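You operate a simulated robot arm through the tools that you are given. There is no shell and no other tool.

The job below is to be done with a simulated robot arm. You get a single attempt, and the scene is never put back.

Task
Seat the white mouthpiece unit in the small holder and inhale-test it.
Fine: deep drawer and input port closed, switches on inhale and flow, breathing knob at 1. Set down upright: what you pick out.

Only the result counts: the job must be done as asked and must still hold three seconds after the hand-in. Knocking over, shifting, dropping, spilling or breaking anything else fails it.

Robot
A 6-joint arm with a two-finger gripper, fixed in place. Base frame: the origin is at the foot of the arm, x ahead of it, y to its left, z up. Readings come in cm, degrees, newtons and seconds.
Its first joint turns from -166.0 to 166.0 degrees. Payload 2.45 kg.
The tool frame sits at the grasp point between the pads (the TCP): z along the fingers, y along the line on which they close. The tips reach 2 cm beyond it. Largest opening 14 cm; the body of the gripper starts 16.8 cm behind the TCP.
Orientation is told as [roll, pitch, yaw] about the base's x, y, z axes, in that order, counted from this pose: with the fingers straight down and closing along the base's y, the tool's x points along the base's -x, its y along +y and its z along -z.

Tools
- The arm moves only by the tool play_rows. Its argument "targets" is a list of rows, each a list of 3 entries, a list of its own where there are three numbers: the shift along the tool's x, y, z in units of 50 mm (1.0 is 50 mm), then the turn, a rotation vector about the tool's x, y, z in units of 4 degrees (1.0 is 4 degrees), then the closure, from 0 (fully open) to 1 (shut). In form: [[[tx, ty, tz], [ax, ay, az], fingers], ...]. A call has 1 to 20 rows; each row shifts and turns the commanded pose from where the row before left it, along the tool's axes as they then stand. A call with a number of a shift or a turn outside -1 to 1 is refused whole. A row lasts 0.2 s, in which the tool goes at most 5 cm and 8.6 degrees; a call with a longer step from one row to the next is refused whole, and so is a gripper value outside its range. A pose out of reach is approached as far as the arm can. The call stops where the force on the tool passes 50 N (or 10 N more than at its start, if that is more) or the arm is blocked; 0.2 s more then pass. The fingers move at their own pace (about 4.5 cm/s each) and stop on an object; they squeeze with about 43 N. The grip force told is the motor's: it shows also when the fingers shut on nothing. Time passes only in rows, and 0.2 s behind the last, so rows that do not move let the fingers close. The reply holds the time, the measured pose of the TCP, the force on the tool along the base axes, the opening and the grip force, in the units named above and with some noise, with the torque about the TCP (base axes, N m) and any sound that the robot's microphone picked up.
- Cameras (640 x 400 px; columns grow to the right, rows downward): "scene" is fixed at [5.18, -50.07, 161.16]; the picture's right is [0.76, -0.65, 0.00], its down [-0.20, -0.23, -0.95] and it looks along [0.62, 0.72, -0.31] (base axes); focal length 320 px, centre (320, 200). "wrist" rides on the gripper at [7.8, 1.1, -20.9] in the tool frame; the picture's right is [-0.14, 0.99, 0.00], its down [-0.92, -0.13, -0.37] and it looks along [-0.37, -0.05, 0.93] (tool axes); focal length 280 px, centre (320, 200). There is no depth. A picture from a camera that has moved, and an enlarged one, comes with that camera's place and axes in the base frame and with its lens.
- camera(camera): a new picture of that camera. It takes no simulated time.
- zoom(camera, box): a new picture of the part [left, top, right, bottom] of that camera's present view, enlarged. It takes no simulated time.
- close_job(): hands the job in; it is judged then, once.

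Places have to be worked out from the pictures, the camera data and where the tool is seen. Open the gripper and draw the arm clear of the work before you hand the job in, unless the task says otherwise.

The tools are called after ">>>" as a command line: name --argument value ..., lists and objects as JSON in quotes. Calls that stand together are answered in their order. play_rows: Moves the arm, as the interface text tells. Its arguments: {"type":"object","properties":{"targets":{"type":"array","items":{"type":"array"}}},"required":["targets"]} The other tools are called the same way: camera (camera) takes a picture; zoom (camera, box) takes an enlarged picture of a part of a camera's view; close_job () hands the job in.

At the start:

```text
time: 0.0
tcp_pos: [54.4, 15.38, 156.07]
ee_rot: [0.0, -0.2, 0.0]
wrist_force: [-0.4, -0.6, -0.7]
torque: [0.02, 0.02, 0.01]
grip_width: 14.0
grasp_force: 0.0
```

scene: 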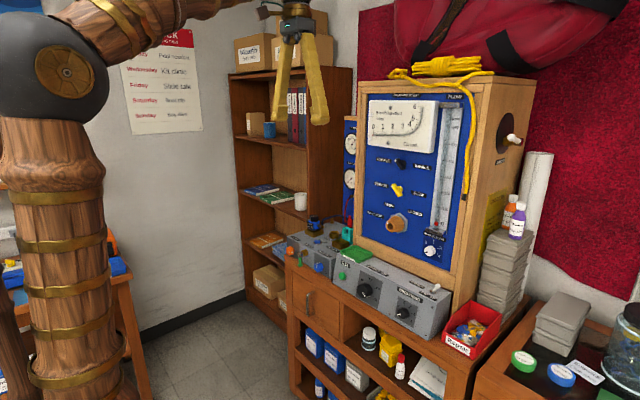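
wrist: 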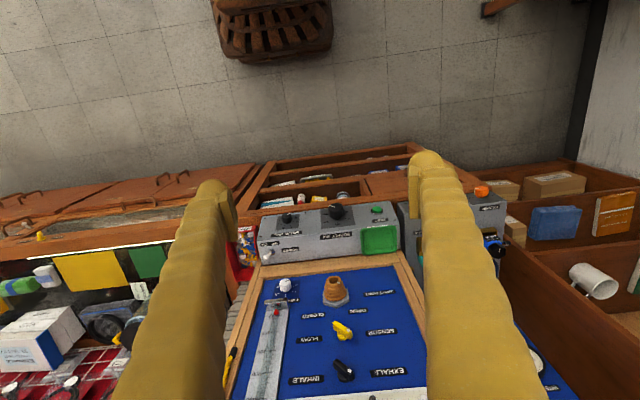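

The start pictures show a test cabinet with a blue panel (knobs, switches, port), grey boxes below it and several shelves. I'll zoom in on the panel and the work surfaces to find the mouthpiece unit, holder, switches and drawer.

>>> zoom --camera "scene" --box '[340, 80, 480, 180]'

>>> zoom --camera "scene" --box '[340, 160, 480, 270]'

>>> zoom --camera "scene" --box '[280, 210, 460, 340]'

>>> zoom --camera "scene" --box '[430, 280, 640, 400]'

>>> zoom --camera "scene" --box '[230, 60, 360, 320]'

>>> zoom --camera "wrist" --box '[200, 150, 520, 400]'

>>> zoom --camera "wrist" --box '[0, 150, 240, 400]'

```text
4.00 times, centred on (410, 130) of scene
camera zoom: at [5.18, -50.07, 161.16], right [0.76, -0.65, 0.0], down [-0.2, -0.23, -0.95], along [0.62, 0.72, -0.31], focal length 1281 px, centre (-40, 480)
```

zoom: 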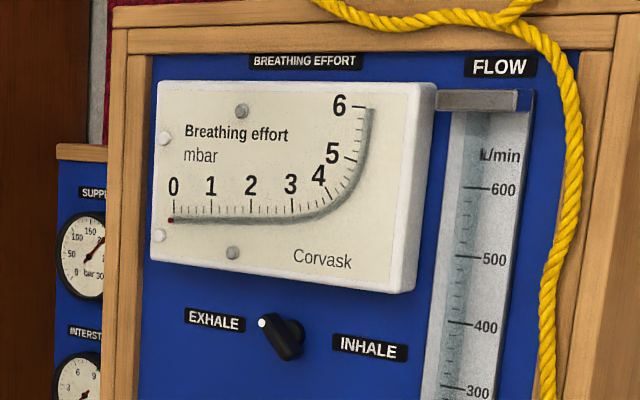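

```text
3.64 times, centred on (410, 215) of scene
camera zoom: at [5.18, -50.07, 161.16], right [0.76, -0.65, 0.0], down [-0.2, -0.23, -0.95], along [0.62, 0.72, -0.31], focal length 1165 px, centre (-7, 146)
```

zoom: 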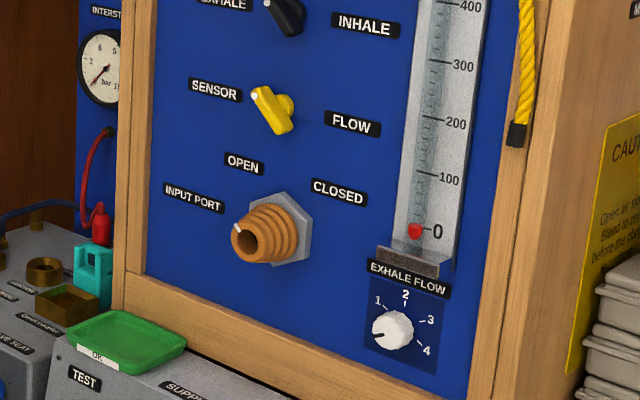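

```text
3.08 times, centred on (370, 275) of scene
camera zoom: at [5.18, -50.07, 161.16], right [0.76, -0.65, 0.0], down [-0.2, -0.23, -0.95], along [0.62, 0.72, -0.31], focal length 986 px, centre (166, -31)
```

zoom: 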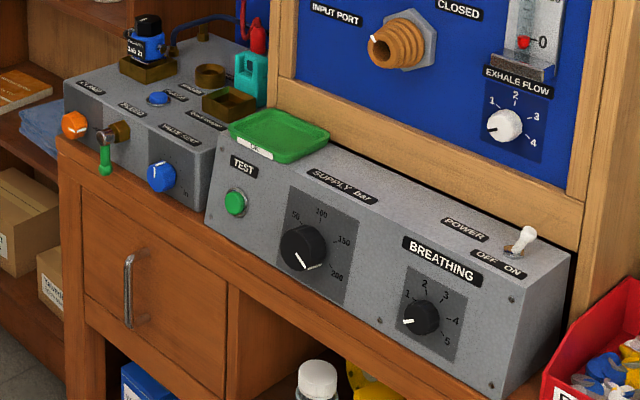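

```text
3.05 times, centred on (535, 340) of scene
camera zoom: at [5.18, -50.07, 161.16], right [0.76, -0.65, 0.0], down [-0.2, -0.23, -0.95], along [0.62, 0.72, -0.31], focal length 976 px, centre (-335, -227)
```

zoom: 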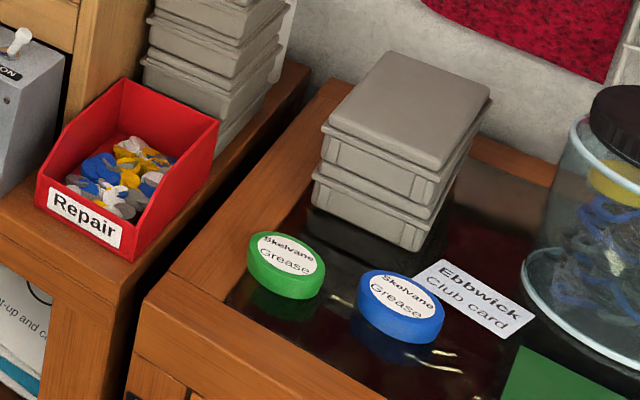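

```text
1.54 times, centred on (295, 190) of scene
camera zoom: at [5.18, -50.07, 161.16], right [0.76, -0.65, 0.0], down [-0.2, -0.23, -0.95], along [0.62, 0.72, -0.31], focal length 493 px, centre (358, 215)
```

zoom: 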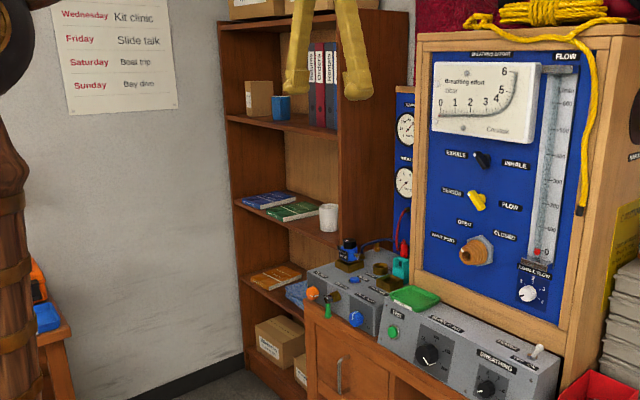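

```text
1.60 times, centred on (360, 275) of wrist
camera zoom: at [46.61, 16.44, 176.84], right [0.14, 0.99, 0.0], down [0.92, -0.13, 0.37], along [0.37, -0.05, -0.93], focal length 449 px, centre (256, 80)
```

zoom: 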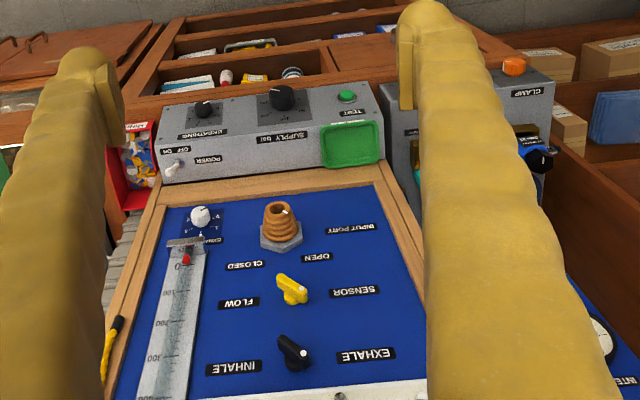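

```text
1.60 times, centred on (120, 275) of wrist
camera zoom: at [46.61, 16.44, 176.84], right [0.14, 0.99, 0.0], down [0.92, -0.13, 0.37], along [0.37, -0.05, -0.93], focal length 449 px, centre (640, 80)
```

zoom: 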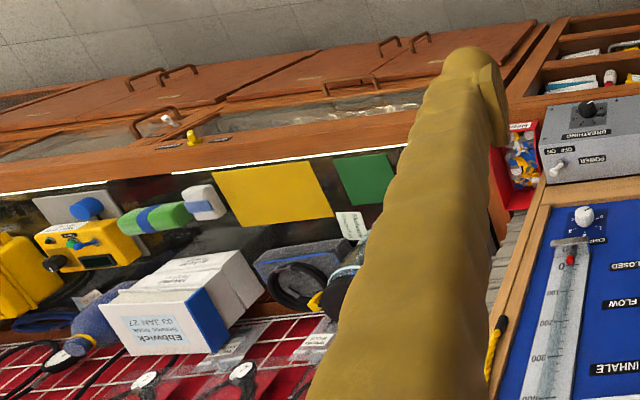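

The panel is facing me at about x=97–100, y≈13, z≈117, and there is a long bench with drawers to the right (negative y). I'll slide the arm at this safe height toward -y to view that bench with the wrist camera.

>>> play_rows --targets '[[[0, -1, 0], [0, 0, 0], 0], [[0, -1, 0], [0, 0, 0], 0], [[0, -1, 0], [0, 0, 0], 0], [[0, -1, 0], [0, 0, 0], 0], [[0, -1, 0], [0, 0, 0], 0], [[0, -1, 0], [0, 0, 0], 0], [[0, -1, 0], [0, 0, 0], 0], [[0, -1, 0], [0, 0, 0], 0], [[0, -1, 0], [0, 0, 0], 0], [[0, -1, 0], [0, 0, 0], 0], [[0, -1, 0], [0, 0, 0], 0], [[0, -1, 0], [0, 0, 0], 0]]'

>>> camera --camera "wrist"

>>> camera --camera "scene"

```text
time: 2.6
tcp_pos: [54.9, -44.8, 156.37]
ee_rot: [-0.1, -0.1, 0.2]
wrist_force: [-0.2, 0.9, 0.6]
torque: [-0.09, -0.13, -0.03]
grip_width: 14.02
grasp_force: 0.0
```

```text
taken
camera wrist: at [46.91, -43.74, 177.17], right [0.14, 0.99, 0.0], down [0.92, -0.13, 0.37], along [0.37, -0.05, -0.93], focal length 280 px, centre (320, 200)
```

wrist: 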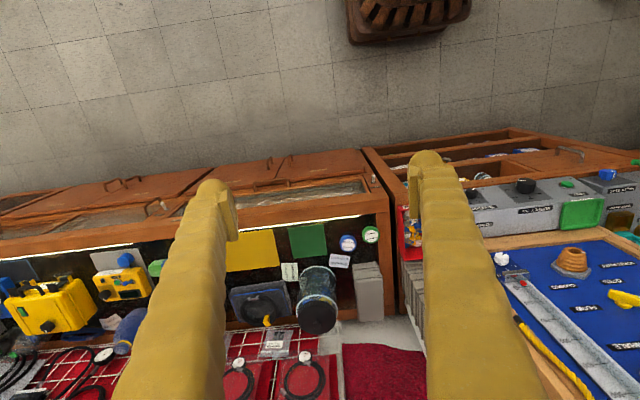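

```text
taken
```

scene: 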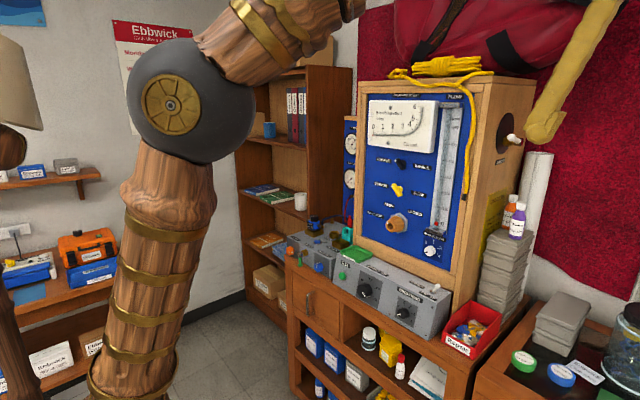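

The bench to the right has a glass top, a yellow kit, jar, coloured mats and drawers. I'll zoom into that region for details.

>>> zoom --camera "wrist" --box '[0, 160, 240, 310]'

>>> zoom --camera "wrist" --box '[220, 140, 460, 290]'

>>> zoom --camera "wrist" --box '[440, 120, 640, 245]'

>>> zoom --camera "scene" --box '[0, 140, 130, 380]'

>>> zoom --camera "scene" --box '[280, 205, 360, 255]'

>>> zoom --camera "scene" --box '[290, 270, 450, 400]'

```text
2.67 times, centred on (120, 235) of wrist
camera zoom: at [46.91, -43.74, 177.17], right [0.14, 0.99, 0.0], down [0.92, -0.13, 0.37], along [0.37, -0.05, -0.93], focal length 748 px, centre (853, 107)
```

zoom: 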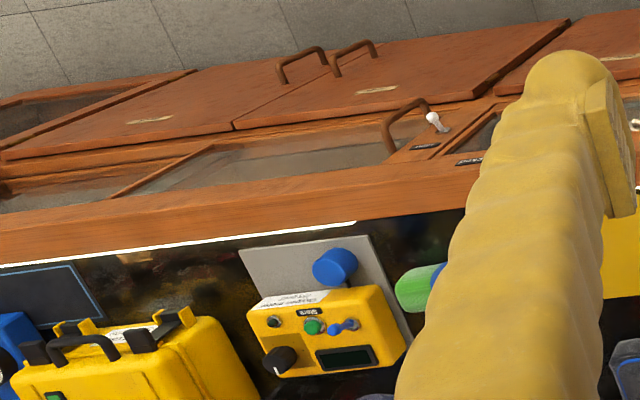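

```text
2.67 times, centred on (340, 215) of wrist
camera zoom: at [46.91, -43.74, 177.17], right [0.14, 0.99, 0.0], down [0.92, -0.13, 0.37], along [0.37, -0.05, -0.93], focal length 748 px, centre (267, 160)
```

zoom: 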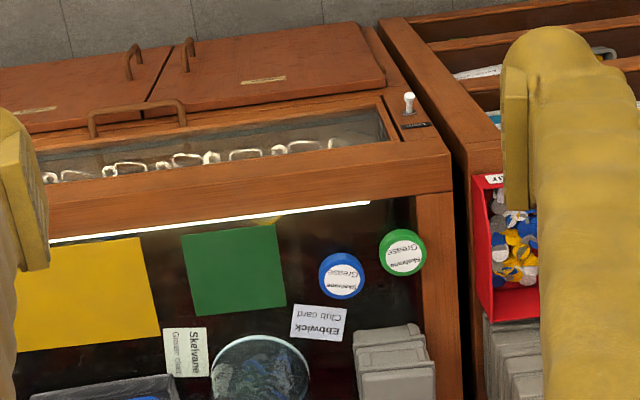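

```text
3.20 times, centred on (540, 182) of wrist
camera zoom: at [46.91, -43.74, 177.17], right [0.14, 0.99, 0.0], down [0.92, -0.13, 0.37], along [0.37, -0.05, -0.93], focal length 897 px, centre (-384, 256)
```

zoom: 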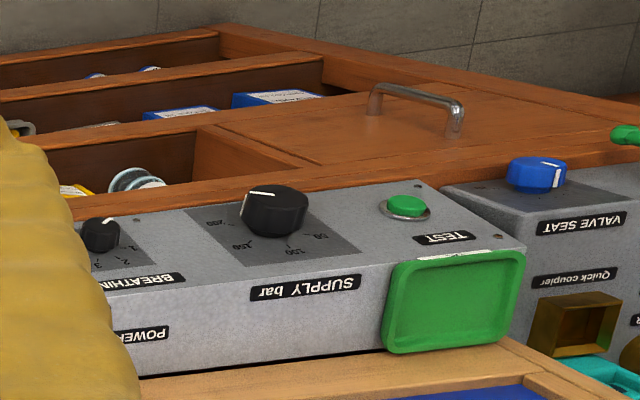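

```text
1.67 times, centred on (65, 260) of scene
camera zoom: at [5.18, -50.07, 161.16], right [0.76, -0.65, 0.0], down [-0.2, -0.23, -0.95], along [0.62, 0.72, -0.31], focal length 534 px, centre (745, 100)
```

zoom: 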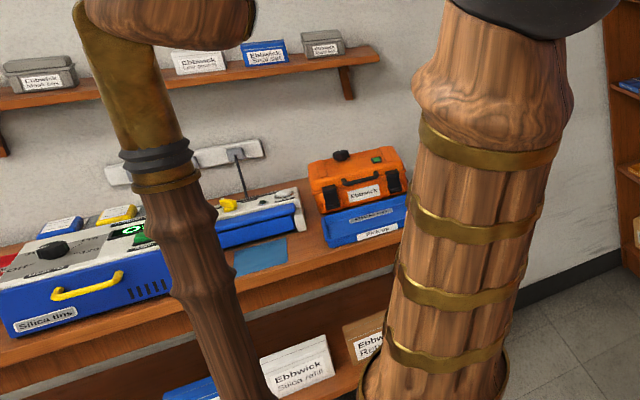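

```text
8.00 times, centred on (320, 230) of scene
camera zoom: at [5.18, -50.07, 161.16], right [0.76, -0.65, 0.0], down [-0.2, -0.23, -0.95], along [0.62, 0.72, -0.31], focal length 2563 px, centre (320, -40)
```

zoom: 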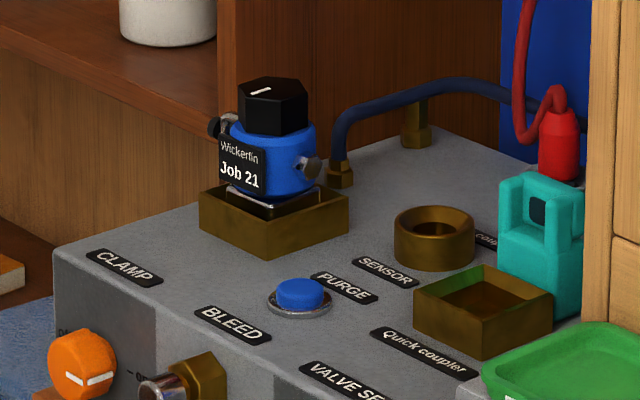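

```text
3.08 times, centred on (370, 335) of scene
camera zoom: at [5.18, -50.07, 161.16], right [0.76, -0.65, 0.0], down [-0.2, -0.23, -0.95], along [0.62, 0.72, -0.31], focal length 986 px, centre (166, -215)
```

zoom: 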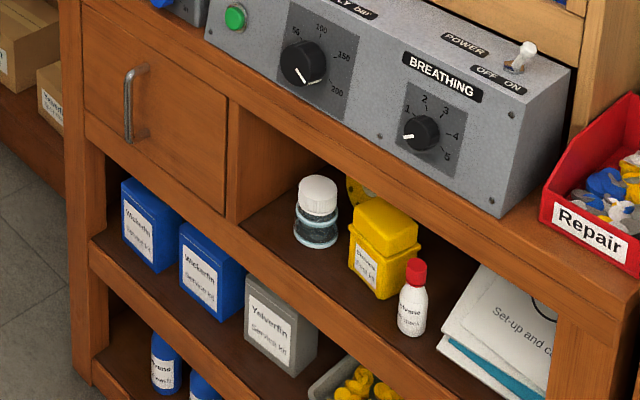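

The left grey unit has a blue first-stage in a big square brass holder, and a smaller square brass holder marked "Quick coupler". I still have to find the white mouthpiece unit, so I'll continue toward -y with the camera tilted up a little to see the rest of the bench and its drawers.

>>> play_rows --targets '[[[0.2, -1, 0], [0, 0, 0], 0], [[0.2, -1, 0], [0, 0, 0], 0], [[0.2, -1, 0], [0, 0, 0], 0], [[0.2, -1, 0], [0, 0, 0], 0], [[0.2, -1, 0], [0, 0, 0], 0], [[0.2, -1, 0], [0, 0, 0], 0], [[0.2, -1, 0], [0, 0, 0], 0], [[0.2, -1, 0], [0, 0, 0], 0]]'

>>> camera --camera "wrist"

>>> zoom --camera "wrist" --box '[0, 140, 320, 340]'

>>> zoom --camera "wrist" --box '[320, 140, 640, 340]'

```text
refused: row 1 steps farther than a row can; nothing moved
```

```text
taken
camera wrist: at [46.91, -43.74, 177.17], right [0.14, 0.99, 0.0], down [0.92, -0.13, 0.37], along [0.37, -0.05, -0.93], focal length 280 px, centre (320, 200)
```

wrist: 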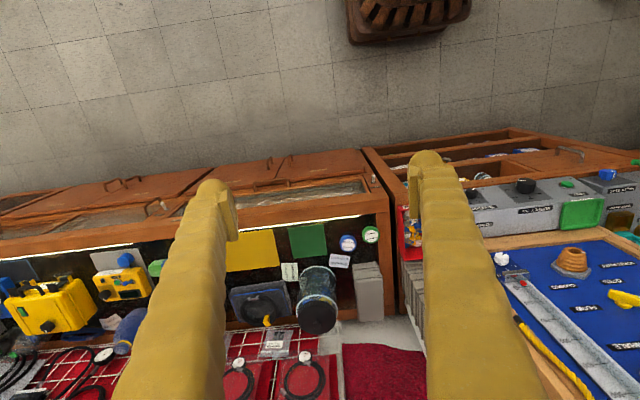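

```text
2.00 times, centred on (160, 240) of wrist
camera zoom: at [46.91, -43.74, 177.17], right [0.14, 0.99, 0.0], down [0.92, -0.13, 0.37], along [0.37, -0.05, -0.93], focal length 561 px, centre (640, 120)
```

zoom: 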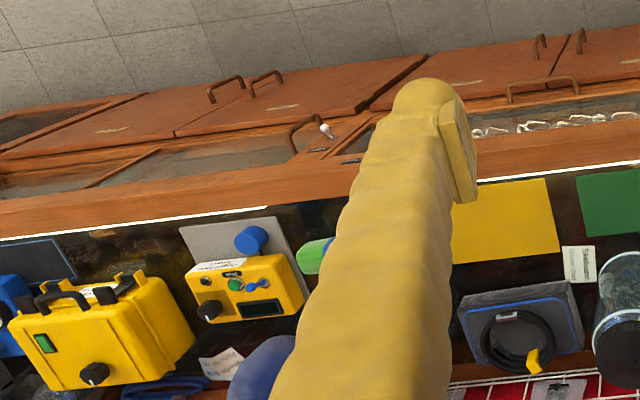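

```text
2.00 times, centred on (480, 240) of wrist
camera zoom: at [46.91, -43.74, 177.17], right [0.14, 0.99, 0.0], down [0.92, -0.13, 0.37], along [0.37, -0.05, -0.93], focal length 561 px, centre (0, 120)
```

zoom: 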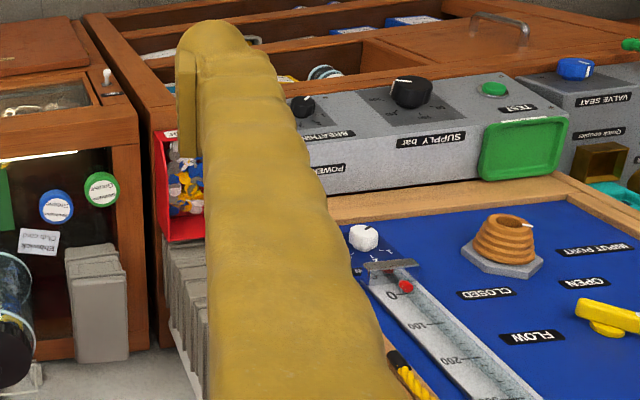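

The step was over 5 cm in total length, so nothing moved; I'll resend with slightly shorter steps.

>>> play_rows --targets '[[[0.2, -0.95, 0], [0, 0, 0], 0], [[0.2, -0.95, 0], [0, 0, 0], 0], [[0.2, -0.95, 0], [0, 0, 0], 0], [[0.2, -0.95, 0], [0, 0, 0], 0], [[0.2, -0.95, 0], [0, 0, 0], 0], [[0.2, -0.95, 0], [0, 0, 0], 0], [[0.2, -0.95, 0], [0, 0, 0], 0], [[0.2, -0.95, 0], [0, 0, 0], 0]]'

>>> camera --camera "wrist"

>>> zoom --camera "wrist" --box '[0, 140, 320, 340]'

>>> zoom --camera "wrist" --box '[320, 140, 640, 340]'

```text
time: 4.4
tcp_pos: [43.6, -78.46, 146.77]
ee_rot: [-0.4, -0.3, 0.1]
wrist_force: [0.6, 0.4, 1.4]
torque: [-0.09, -0.07, -0.01]
grip_width: 13.99
grasp_force: 0.0
out of reach, approached as far as the arm can: row 2, 3, 4, 5, 6, 7, 8
```

```text
taken
camera wrist: at [35.66, -77.19, 167.54], right [0.14, 0.99, -0.01], down [0.92, -0.12, 0.37], along [0.37, -0.06, -0.93], focal length 280 px, centre (320, 200)
```

wrist: 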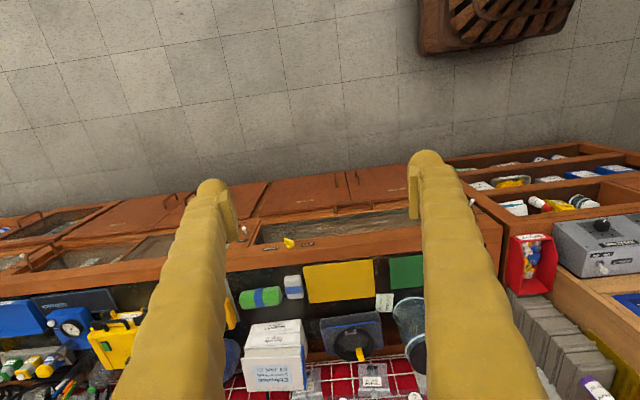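

```text
2.00 times, centred on (160, 240) of wrist
camera zoom: at [35.66, -77.19, 167.54], right [0.14, 0.99, -0.01], down [0.92, -0.12, 0.37], along [0.37, -0.06, -0.93], focal length 561 px, centre (640, 120)
```

zoom: 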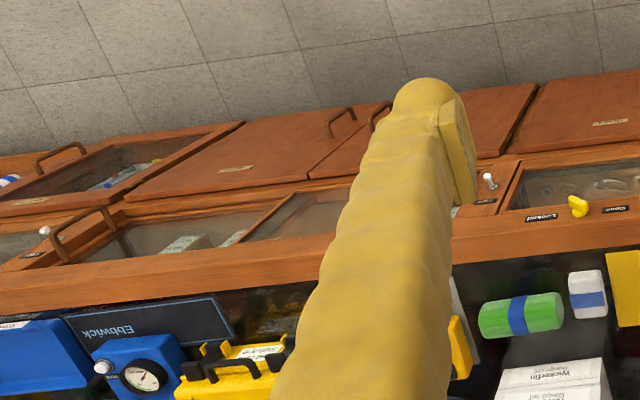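

```text
2.00 times, centred on (480, 240) of wrist
camera zoom: at [35.66, -77.19, 167.54], right [0.14, 0.99, -0.01], down [0.92, -0.12, 0.37], along [0.37, -0.06, -0.93], focal length 561 px, centre (0, 120)
```

zoom: 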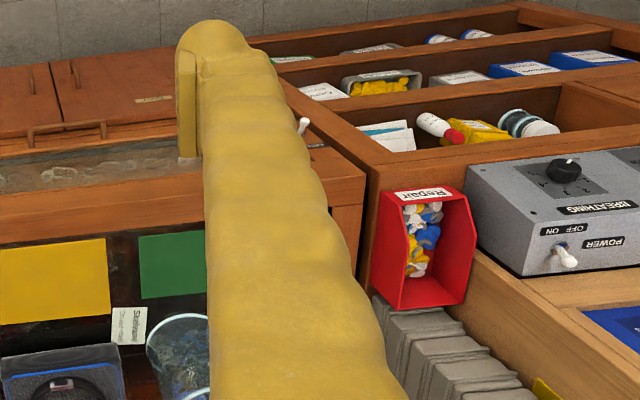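

Glass-windowed drawers line the bench, with latches labelled Locked/Open, and the left cabinet has a drawer with a metal handle. I'll come back to y≈-60 and pitch the tool forward to see the drawer fronts face-on.

>>> play_rows --targets '[[[0, 1, 0], [0, -1, 0], 0], [[0, 1, 0], [0, -1, 0], 0], [[0, 1, 0], [0, -1, 0], 0], [[0, 1, 0], [0, -1, 0], 0], [[0, 0, 0], [0, -1, 0], 0], [[0, 0, 0], [0, -1, 0], 0], [[0, 0, 0], [0, -1, 0], 0], [[0, 0, 0], [0, -1, 0], 0], [[0, 0, 0], [0, -1, 0], 0], [[0, 0, 0], [0, -1, 0], 0], [[0, 0, 0], [0, -1, 0], 0]]'

>>> camera --camera "wrist"

>>> zoom --camera "wrist" --box '[0, 200, 320, 400]'

>>> zoom --camera "wrist" --box '[320, 200, 640, 400]'

```text
time: 6.8
tcp_pos: [43.61, -58.37, 146.72]
ee_rot: [-0.1, -44.2, 0.0]
wrist_force: [0.3, 0.3, 0.6]
torque: [0.01, -0.02, -0.03]
grip_width: 13.98
grasp_force: 0.0
```

```text
taken
camera wrist: at [23.45, -57.17, 156.31], right [0.1, 0.99, 0.1], down [0.4, -0.13, 0.91], along [0.91, -0.05, -0.41], focal length 280 px, centre (320, 200)
```

wrist: 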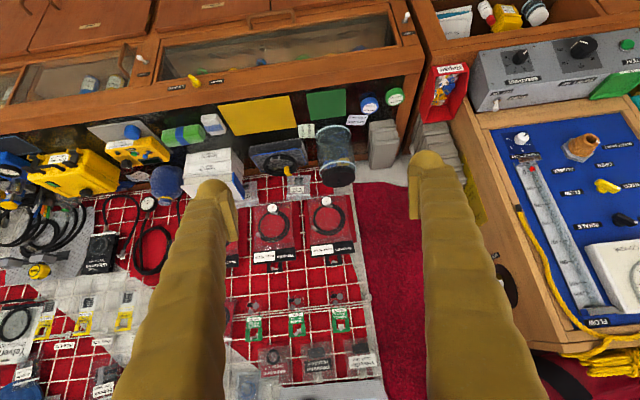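

```text
2.00 times, centred on (160, 300) of wrist
camera zoom: at [23.45, -57.17, 156.31], right [0.1, 0.99, 0.1], down [0.4, -0.13, 0.91], along [0.91, -0.05, -0.41], focal length 561 px, centre (640, 0)
```

zoom: 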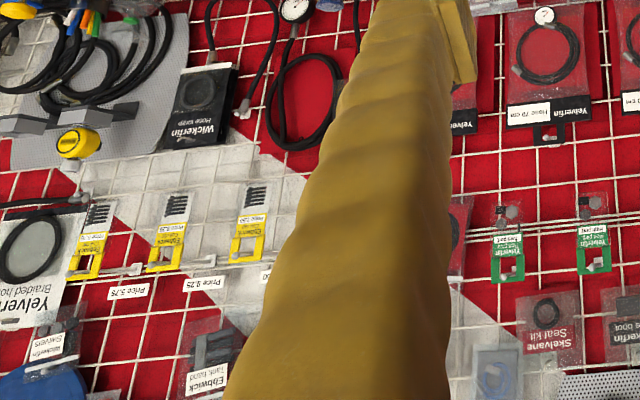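

```text
2.00 times, centred on (480, 300) of wrist
camera zoom: at [23.45, -57.17, 156.31], right [0.1, 0.99, 0.1], down [0.4, -0.13, 0.91], along [0.91, -0.05, -0.41], focal length 561 px, centre (0, 0)
```

zoom: 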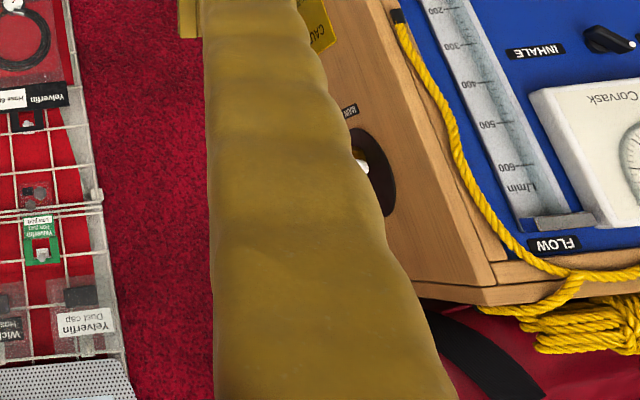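

The picture is upside-down (image down = world up); it shows a pegboard behind the bench. I'll zoom into the bench and drawer fronts.

>>> zoom --camera "wrist" --box '[0, 80, 240, 230]'

>>> zoom --camera "wrist" --box '[0, 0, 240, 150]'

>>> zoom --camera "wrist" --box '[150, 0, 420, 169]'

>>> zoom --camera "wrist" --box '[400, 0, 640, 150]'

```text
2.67 times, centred on (120, 155) of wrist
camera zoom: at [23.45, -57.17, 156.31], right [0.1, 0.99, 0.1], down [0.4, -0.13, 0.91], along [0.91, -0.05, -0.41], focal length 748 px, centre (853, 320)
```

zoom: 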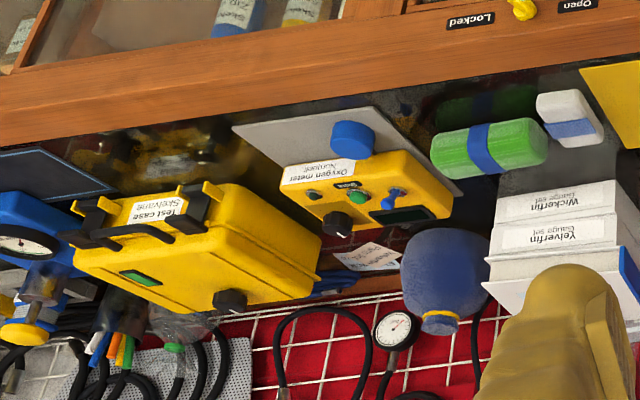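

```text
2.67 times, centred on (120, 75) of wrist
camera zoom: at [23.45, -57.17, 156.31], right [0.1, 0.99, 0.1], down [0.4, -0.13, 0.91], along [0.91, -0.05, -0.41], focal length 748 px, centre (853, 533)
```

zoom: 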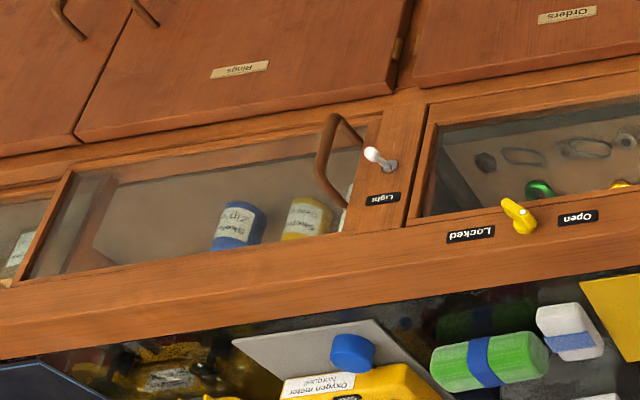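

```text
2.37 times, centred on (285, 84) of wrist
camera zoom: at [23.45, -57.17, 156.31], right [0.1, 0.99, 0.1], down [0.4, -0.13, 0.91], along [0.91, -0.05, -0.41], focal length 664 px, centre (403, 473)
```

zoom: 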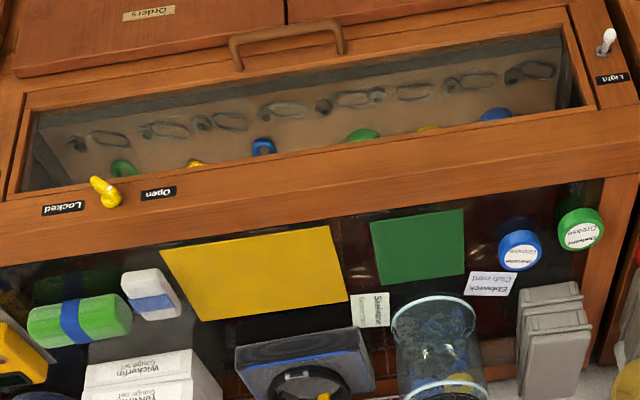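

```text
2.67 times, centred on (520, 75) of wrist
camera zoom: at [23.45, -57.17, 156.31], right [0.1, 0.99, 0.1], down [0.4, -0.13, 0.91], along [0.91, -0.05, -0.41], focal length 748 px, centre (-213, 533)
```

zoom: 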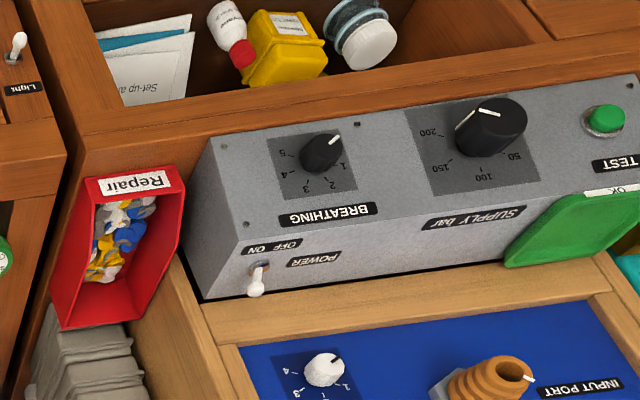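

The bench front contains a long glass-fronted compartment with a Locked/Open latch and a row of coloured items inside. I'll lower the camera about 35 cm to see into it better.

>>> play_rows --targets '[[[0.69, 0, 0.71], [0, 0, 0], 0], [[0.69, 0, 0.71], [0, 0, 0], 0], [[0.69, 0, 0.71], [0, 0, 0], 0], [[0.69, 0, 0.71], [0, 0, 0], 0], [[0.69, 0, 0.71], [0, 0, 0], 0], [[0.69, 0, 0.71], [0, 0, 0], 0], [[0.69, 0, 0.71], [0, 0, 0], 0]]'

>>> camera --camera "wrist"

>>> zoom --camera "wrist" --box '[0, 0, 320, 200]'

>>> zoom --camera "wrist" --box '[200, 40, 440, 190]'

>>> zoom --camera "wrist" --box '[400, 0, 640, 150]'

>>> camera --camera "scene"

```text
time: 8.4
tcp_pos: [43.2, -58.27, 112.07]
ee_rot: [-0.1, -44.1, 0.0]
wrist_force: [-0.1, 0.1, 1.0]
torque: [-0.03, -0.02, 0.01]
grip_width: 13.98
grasp_force: 0.0
```

```text
taken
camera wrist: at [23.09, -57.08, 121.57], right [0.1, 0.99, 0.09], down [0.4, -0.13, 0.91], along [0.91, -0.05, -0.41], focal length 280 px, centre (320, 200)
```

wrist: 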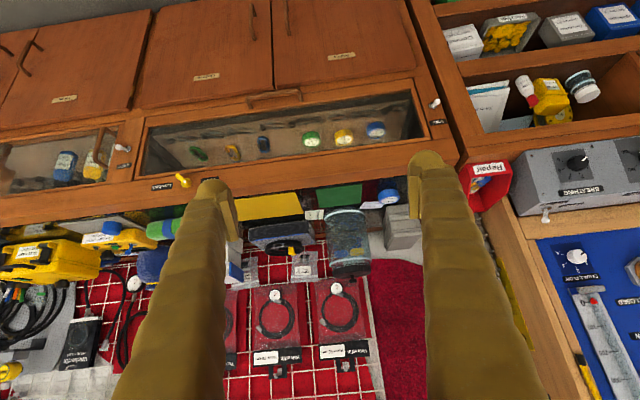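

```text
2.00 times, centred on (160, 100) of wrist
camera zoom: at [23.09, -57.08, 121.57], right [0.1, 0.99, 0.09], down [0.4, -0.13, 0.91], along [0.91, -0.05, -0.41], focal length 561 px, centre (640, 400)
```

zoom: 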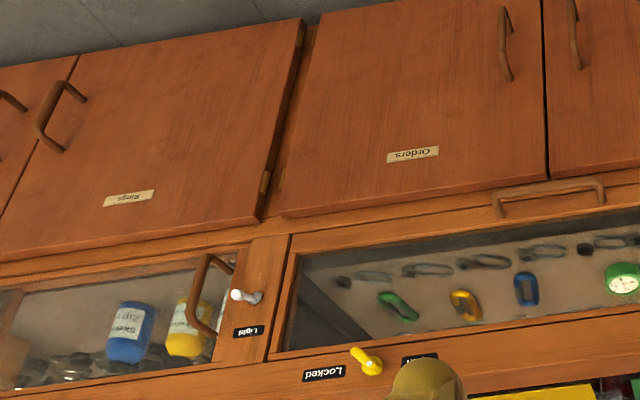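

```text
2.67 times, centred on (320, 115) of wrist
camera zoom: at [23.09, -57.08, 121.57], right [0.1, 0.99, 0.09], down [0.4, -0.13, 0.91], along [0.91, -0.05, -0.41], focal length 748 px, centre (320, 427)
```

zoom: 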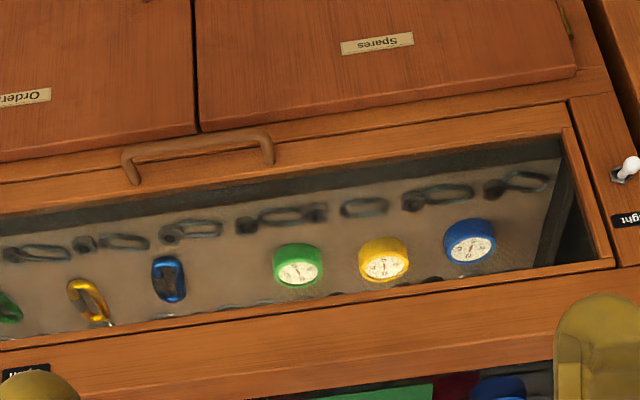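

```text
2.67 times, centred on (520, 75) of wrist
camera zoom: at [23.09, -57.08, 121.57], right [0.1, 0.99, 0.09], down [0.4, -0.13, 0.91], along [0.91, -0.05, -0.41], focal length 748 px, centre (-213, 533)
```

zoom: 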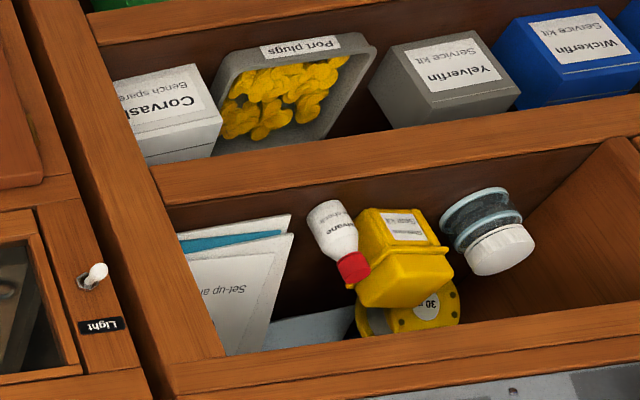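

```text
taken
```

scene: 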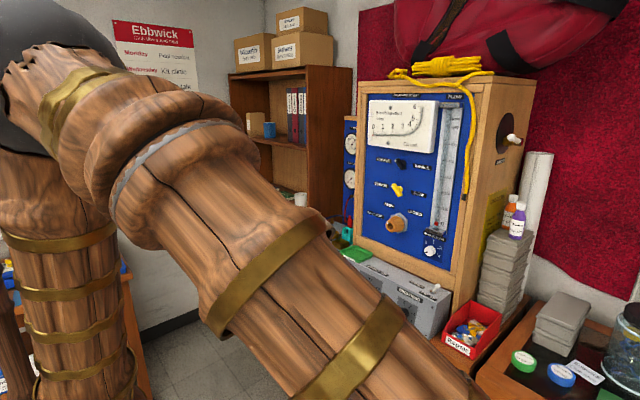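

The glass compartment only holds gauges and carabiners, so the unit is likely in the deep drawer of the left cabinet, whose vertical metal handle I triangulate at about (84, 50, 68). I'll move forward a bit and slide to y≈+30 to look at the drawer, holders and knobs.

>>> play_rows --targets '[[[-0.7, 0, 0.68], [0, 0, 0], 0], [[-0.7, 0, 0.68], [0, 0, 0], 0], [[-0.7, 0, 0.68], [0, 0, 0], 0], [[0, 1, 0], [0, 0, 0], 0], [[0, 1, 0], [0, 0, 0], 0], [[0, 1, 0], [0, 0, 0], 0], [[0, 1, 0], [0, 0, 0], 0], [[0, 1, 0], [0, 0, 0], 0], [[0, 1, 0], [0, 0, 0], 0], [[0, 1, 0], [0, 0, 0], 0], [[0, 1, 0], [0, 0, 0], 0], [[0, 1, 0], [0, 0, 0], 0], [[0, 1, 0], [0, 0, 0], 0], [[0, 1, 0], [0, 0, 0], 0], [[0, 1, 0], [0, 0, 0], 0], [[0, 1, 0], [0, 0, 0], 0], [[0, 1, 0], [0, 0, 0], 0], [[0, 1, 0], [0, 0, 0], 0]]'

>>> camera --camera "wrist"

>>> zoom --camera "wrist" --box '[200, 0, 520, 200]'

>>> zoom --camera "wrist" --box '[400, 0, 640, 150]'

```text
time: 12.2
tcp_pos: [58.2, 16.9, 111.68]
ee_rot: [-0.3, -44.3, 0.3]
wrist_force: [-0.2, 0.5, 0.5]
torque: [-0.01, -0.04, -0.07]
grip_width: 14.01
grasp_force: 0.1
```

```text
taken
camera wrist: at [37.93, 17.96, 121.18], right [0.1, 0.99, 0.09], down [0.4, -0.12, 0.91], along [0.91, -0.05, -0.41], focal length 280 px, centre (320, 200)
```

wrist: 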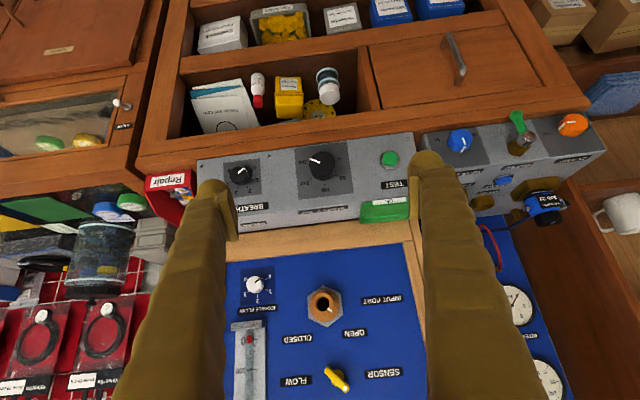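

```text
2.00 times, centred on (360, 100) of wrist
camera zoom: at [37.93, 17.96, 121.18], right [0.1, 0.99, 0.09], down [0.4, -0.12, 0.91], along [0.91, -0.05, -0.41], focal length 561 px, centre (240, 400)
```

zoom: 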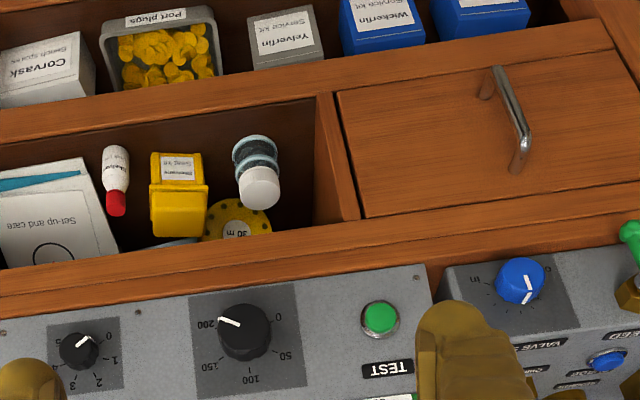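

```text
2.67 times, centred on (520, 75) of wrist
camera zoom: at [37.93, 17.96, 121.18], right [0.1, 0.99, 0.09], down [0.4, -0.12, 0.91], along [0.91, -0.05, -0.41], focal length 748 px, centre (-213, 533)
```

zoom: 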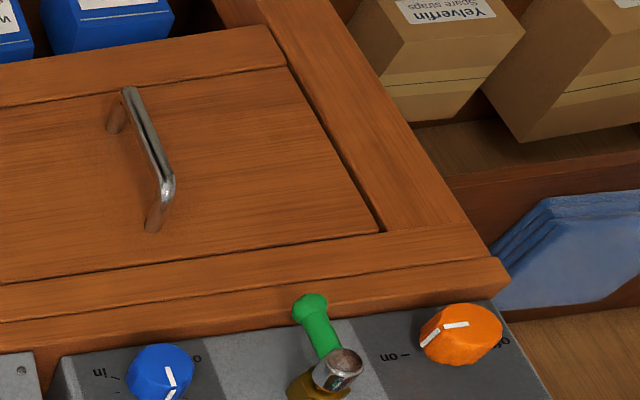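

I can see the deep drawer with its vertical bar handle, plus the breathing knob apparently at 0. I'll slide further to y≈+35 and zoom on the left unit and knobs.

>>> play_rows --targets '[[[0, 1, 0], [0, 0, 0], 0], [[0, 1, 0], [0, 0, 0], 0], [[0, 1, 0], [0, 0, 0], 0], [[0, 1, 0], [0, 0, 0], 0], [[0, 1, 0], [0, 0, 0], 0]]'

>>> camera --camera "wrist"

>>> zoom --camera "wrist" --box '[330, 80, 530, 205]'

>>> zoom --camera "wrist" --box '[220, 0, 520, 187]'

>>> zoom --camera "wrist" --box '[80, 100, 320, 250]'

>>> zoom --camera "wrist" --box '[220, 200, 460, 350]'

```text
time: 13.4
tcp_pos: [58.0, 42.1, 111.78]
ee_rot: [0.0, -44.0, 0.0]
wrist_force: [0.6, 0.2, -0.1]
torque: [0.0, 0.0, -0.01]
grip_width: 14.02
grasp_force: 0.1
```

```text
taken
camera wrist: at [37.88, 43.14, 121.37], right [0.1, 0.99, 0.1], down [0.4, -0.13, 0.91], along [0.91, -0.05, -0.41], focal length 280 px, centre (320, 200)
```

wrist: 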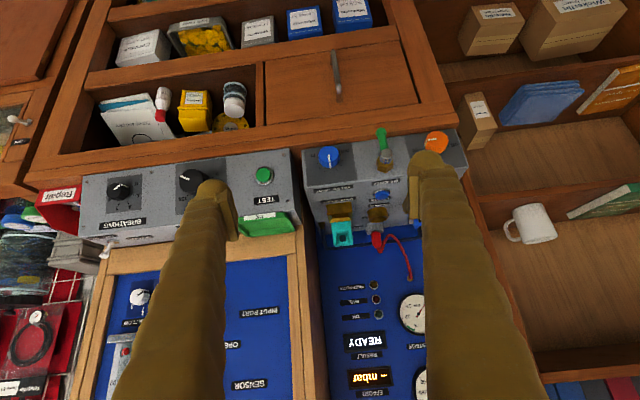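

```text
3.20 times, centred on (430, 142) of wrist
camera zoom: at [37.88, 43.14, 121.37], right [0.1, 0.99, 0.1], down [0.4, -0.13, 0.91], along [0.91, -0.05, -0.41], focal length 897 px, centre (-32, 384)
```

zoom: 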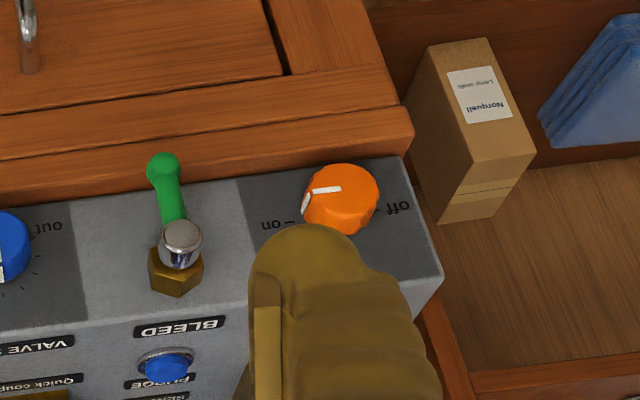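

```text
2.13 times, centred on (370, 94) of wrist
camera zoom: at [37.88, 43.14, 121.37], right [0.1, 0.99, 0.1], down [0.4, -0.13, 0.91], along [0.91, -0.05, -0.41], focal length 598 px, centre (213, 427)
```

zoom: 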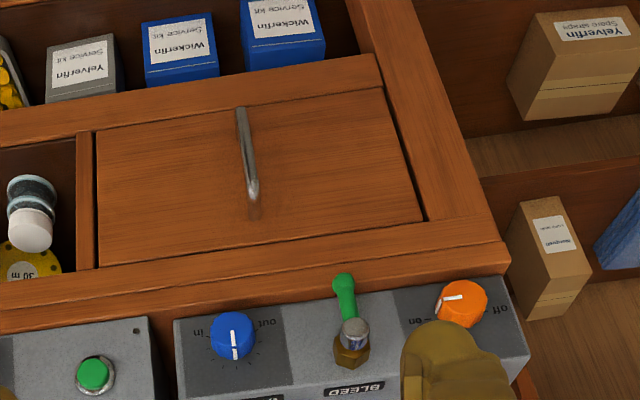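

```text
2.67 times, centred on (200, 175) of wrist
camera zoom: at [37.88, 43.14, 121.37], right [0.1, 0.99, 0.1], down [0.4, -0.13, 0.91], along [0.91, -0.05, -0.41], focal length 748 px, centre (640, 267)
```

zoom: 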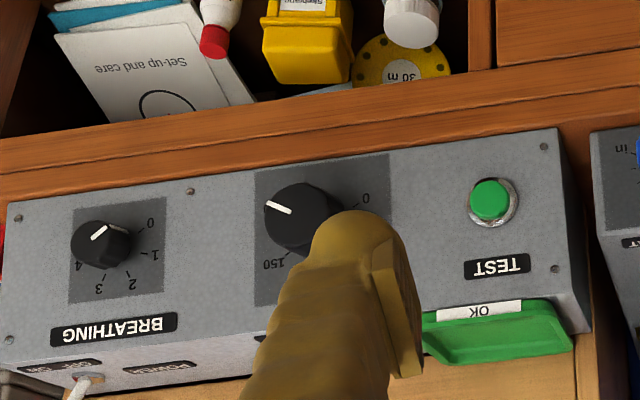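

```text
2.67 times, centred on (340, 275) of wrist
camera zoom: at [37.88, 43.14, 121.37], right [0.1, 0.99, 0.1], down [0.4, -0.13, 0.91], along [0.91, -0.05, -0.41], focal length 748 px, centre (267, 0)
```

zoom: 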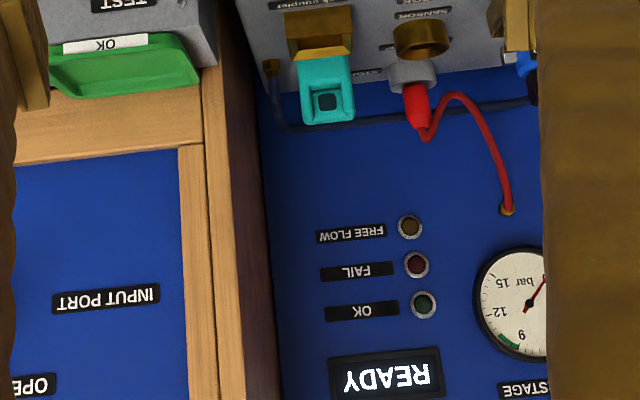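

The side panel shows a READY display with OK/FAIL/FREE FLOW lamps, so power seems on, and breathing points at 0. I'll rise and tilt down to get a top view of the left unit's holders.

>>> play_rows --targets '[[[-0.69, 0, -0.71], [0, 0, 0], 0], [[-0.69, 0, -0.71], [0, 0, 0], 0], [[-0.69, 0, -0.71], [0, 0, 0], 0], [[-0.69, 0, -0.71], [0, 0, 0], 0], [[0, 0.6, 0], [0, 1, 0], 0], [[0, 0.6, 0], [0, 1, 0], 0], [[0, 0, 0], [0, 1, 0], 0], [[0, 0, 0], [0, 1, 0], 0], [[0, 0, 0], [0, 1, 0], 0], [[0, 0, 0], [0, 1, 0], 0]]'

>>> camera --camera "wrist"

>>> zoom --camera "wrist" --box '[240, 180, 400, 280]'

```text
time: 15.6
tcp_pos: [58.0, 47.73, 131.73]
ee_rot: [0.0, -20.0, 0.0]
wrist_force: [-0.2, -0.2, 0.3]
torque: [0.03, -0.01, 0.0]
grip_width: 14.01
grasp_force: 0.0
```

```text
taken
camera wrist: at [43.57, 48.86, 148.68], right [0.13, 0.99, 0.05], down [0.74, -0.13, 0.66], along [0.66, -0.05, -0.75], focal length 280 px, centre (320, 200)
```

wrist: 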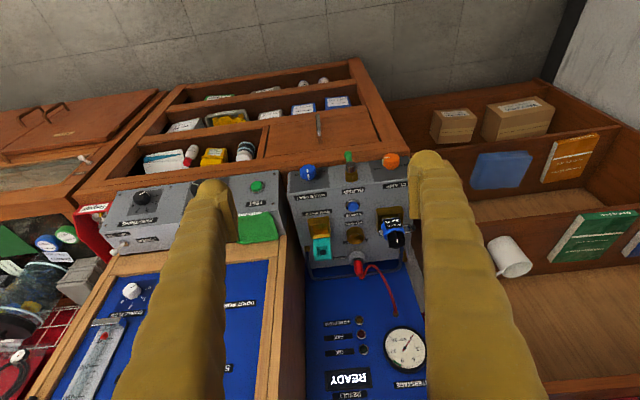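

```text
4.00 times, centred on (320, 230) of wrist
camera zoom: at [43.57, 48.86, 148.68], right [0.13, 0.99, 0.05], down [0.74, -0.13, 0.66], along [0.66, -0.05, -0.75], focal length 1122 px, centre (320, 80)
```

zoom: 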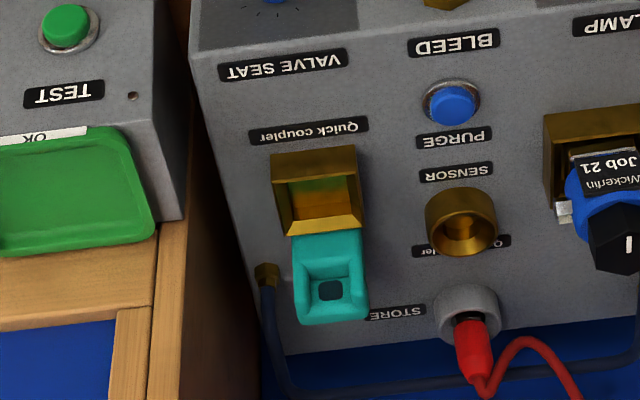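

The small square brass holder (Quick coupler) triangulates to about (98, 44, 98). Next I'll zoom on the drawer handle from both cameras for accurate coordinates.

>>> zoom --camera "wrist" --box '[256, 80, 416, 180]'

>>> zoom --camera "scene" --box '[270, 250, 382, 320]'

>>> camera --camera "scene"

```text
4.00 times, centred on (336, 130) of wrist
camera zoom: at [43.57, 48.86, 148.68], right [0.13, 0.99, 0.05], down [0.74, -0.13, 0.66], along [0.66, -0.05, -0.75], focal length 1122 px, centre (256, 480)
```

zoom: 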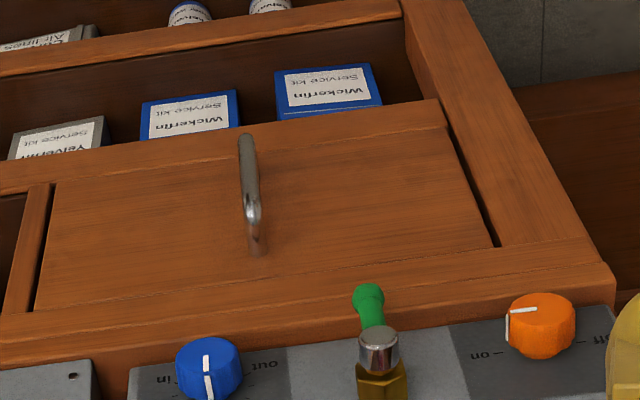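

```text
5.71 times, centred on (326, 285) of scene
camera zoom: at [5.18, -50.07, 161.16], right [0.76, -0.65, 0.0], down [-0.2, -0.23, -0.95], along [0.62, 0.72, -0.31], focal length 1831 px, centre (286, -286)
```

zoom: 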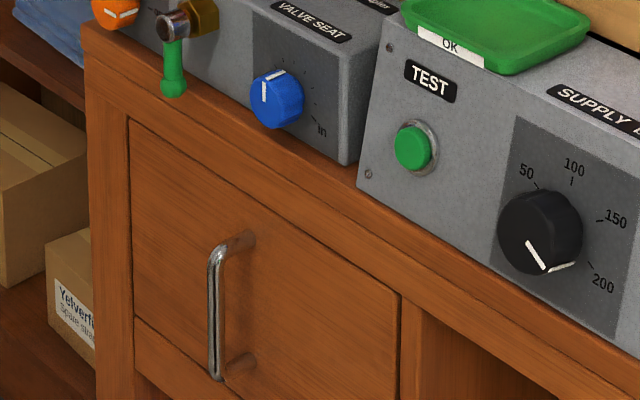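

```text
taken
```

scene: 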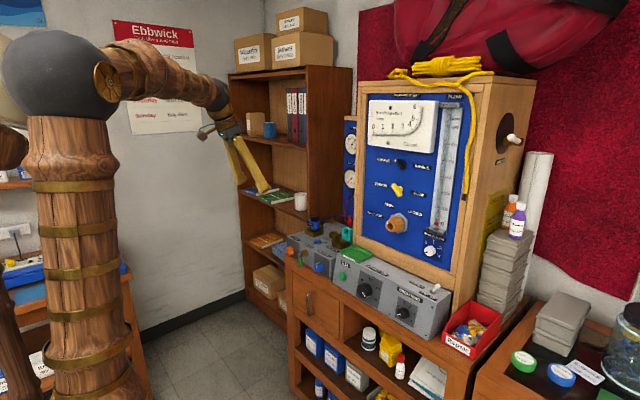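

The drawer handle is a vertical bar at about x=81.4, y=47.1, from z≈65 to 77.5, with the drawer front at x≈84.7. I'll tilt to about -44° pitch, narrow the fingers and descend in front of it.

>>> play_rows --targets '[[[0, 0, 0], [0, -1, 0], 0.5], [[0, 0, 0], [0, -1, 0], 0.5], [[0, 0, 0], [0, -1, 0], 0.5], [[0, 0, 0], [0, -1, 0], 0.5], [[0, 0, 0], [0, -1, 0], 0.5], [[0, 0, 0], [0, -1, 0], 0.5], [[0.695, 0, 0.719], [0, 0, 0], 0.5], [[0.695, 0, 0.719], [0, 0, 0], 0.5], [[0.695, 0, 0.719], [0, 0, 0], 0.5], [[0.695, 0, 0.719], [0, 0, 0], 0.5], [[0.695, 0, 0.719], [0, 0, 0], 0.5], [[0.695, 0, 0.719], [0, 0, 0], 0.5], [[0.695, 0, 0.719], [0, 0, 0], 0.5], [[0.695, 0, 0.719], [0, 0, 0], 0.5], [[0.695, 0, 0.719], [0, 0, 0], 0.5], [[0.695, 0, 0.719], [0, 0, 0], 0.5], [[0.695, 0, 0.719], [0, 0, 0], 0.5]]'

>>> camera --camera "wrist"

>>> camera --camera "scene"

```text
time: 19.2
tcp_pos: [58.06, 47.93, 76.4]
ee_rot: [-0.1, -44.1, 0.0]
wrist_force: [0.4, -0.2, 0.1]
torque: [0.01, 0.0, -0.02]
grip_width: 7.02
grasp_force: 0.0
```

```text
taken
camera wrist: at [37.82, 49.02, 85.99], right [0.1, 0.99, 0.09], down [0.41, -0.13, 0.91], along [0.91, -0.05, -0.41], focal length 280 px, centre (320, 200)
```

wrist: 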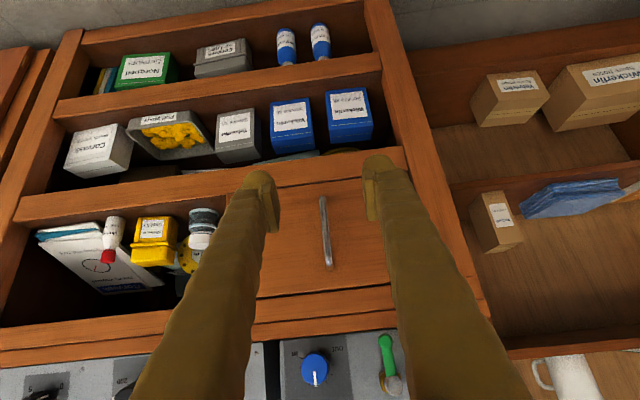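

```text
taken
```

scene: 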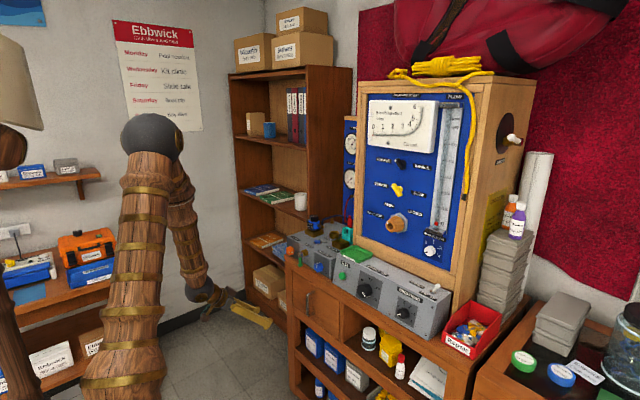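

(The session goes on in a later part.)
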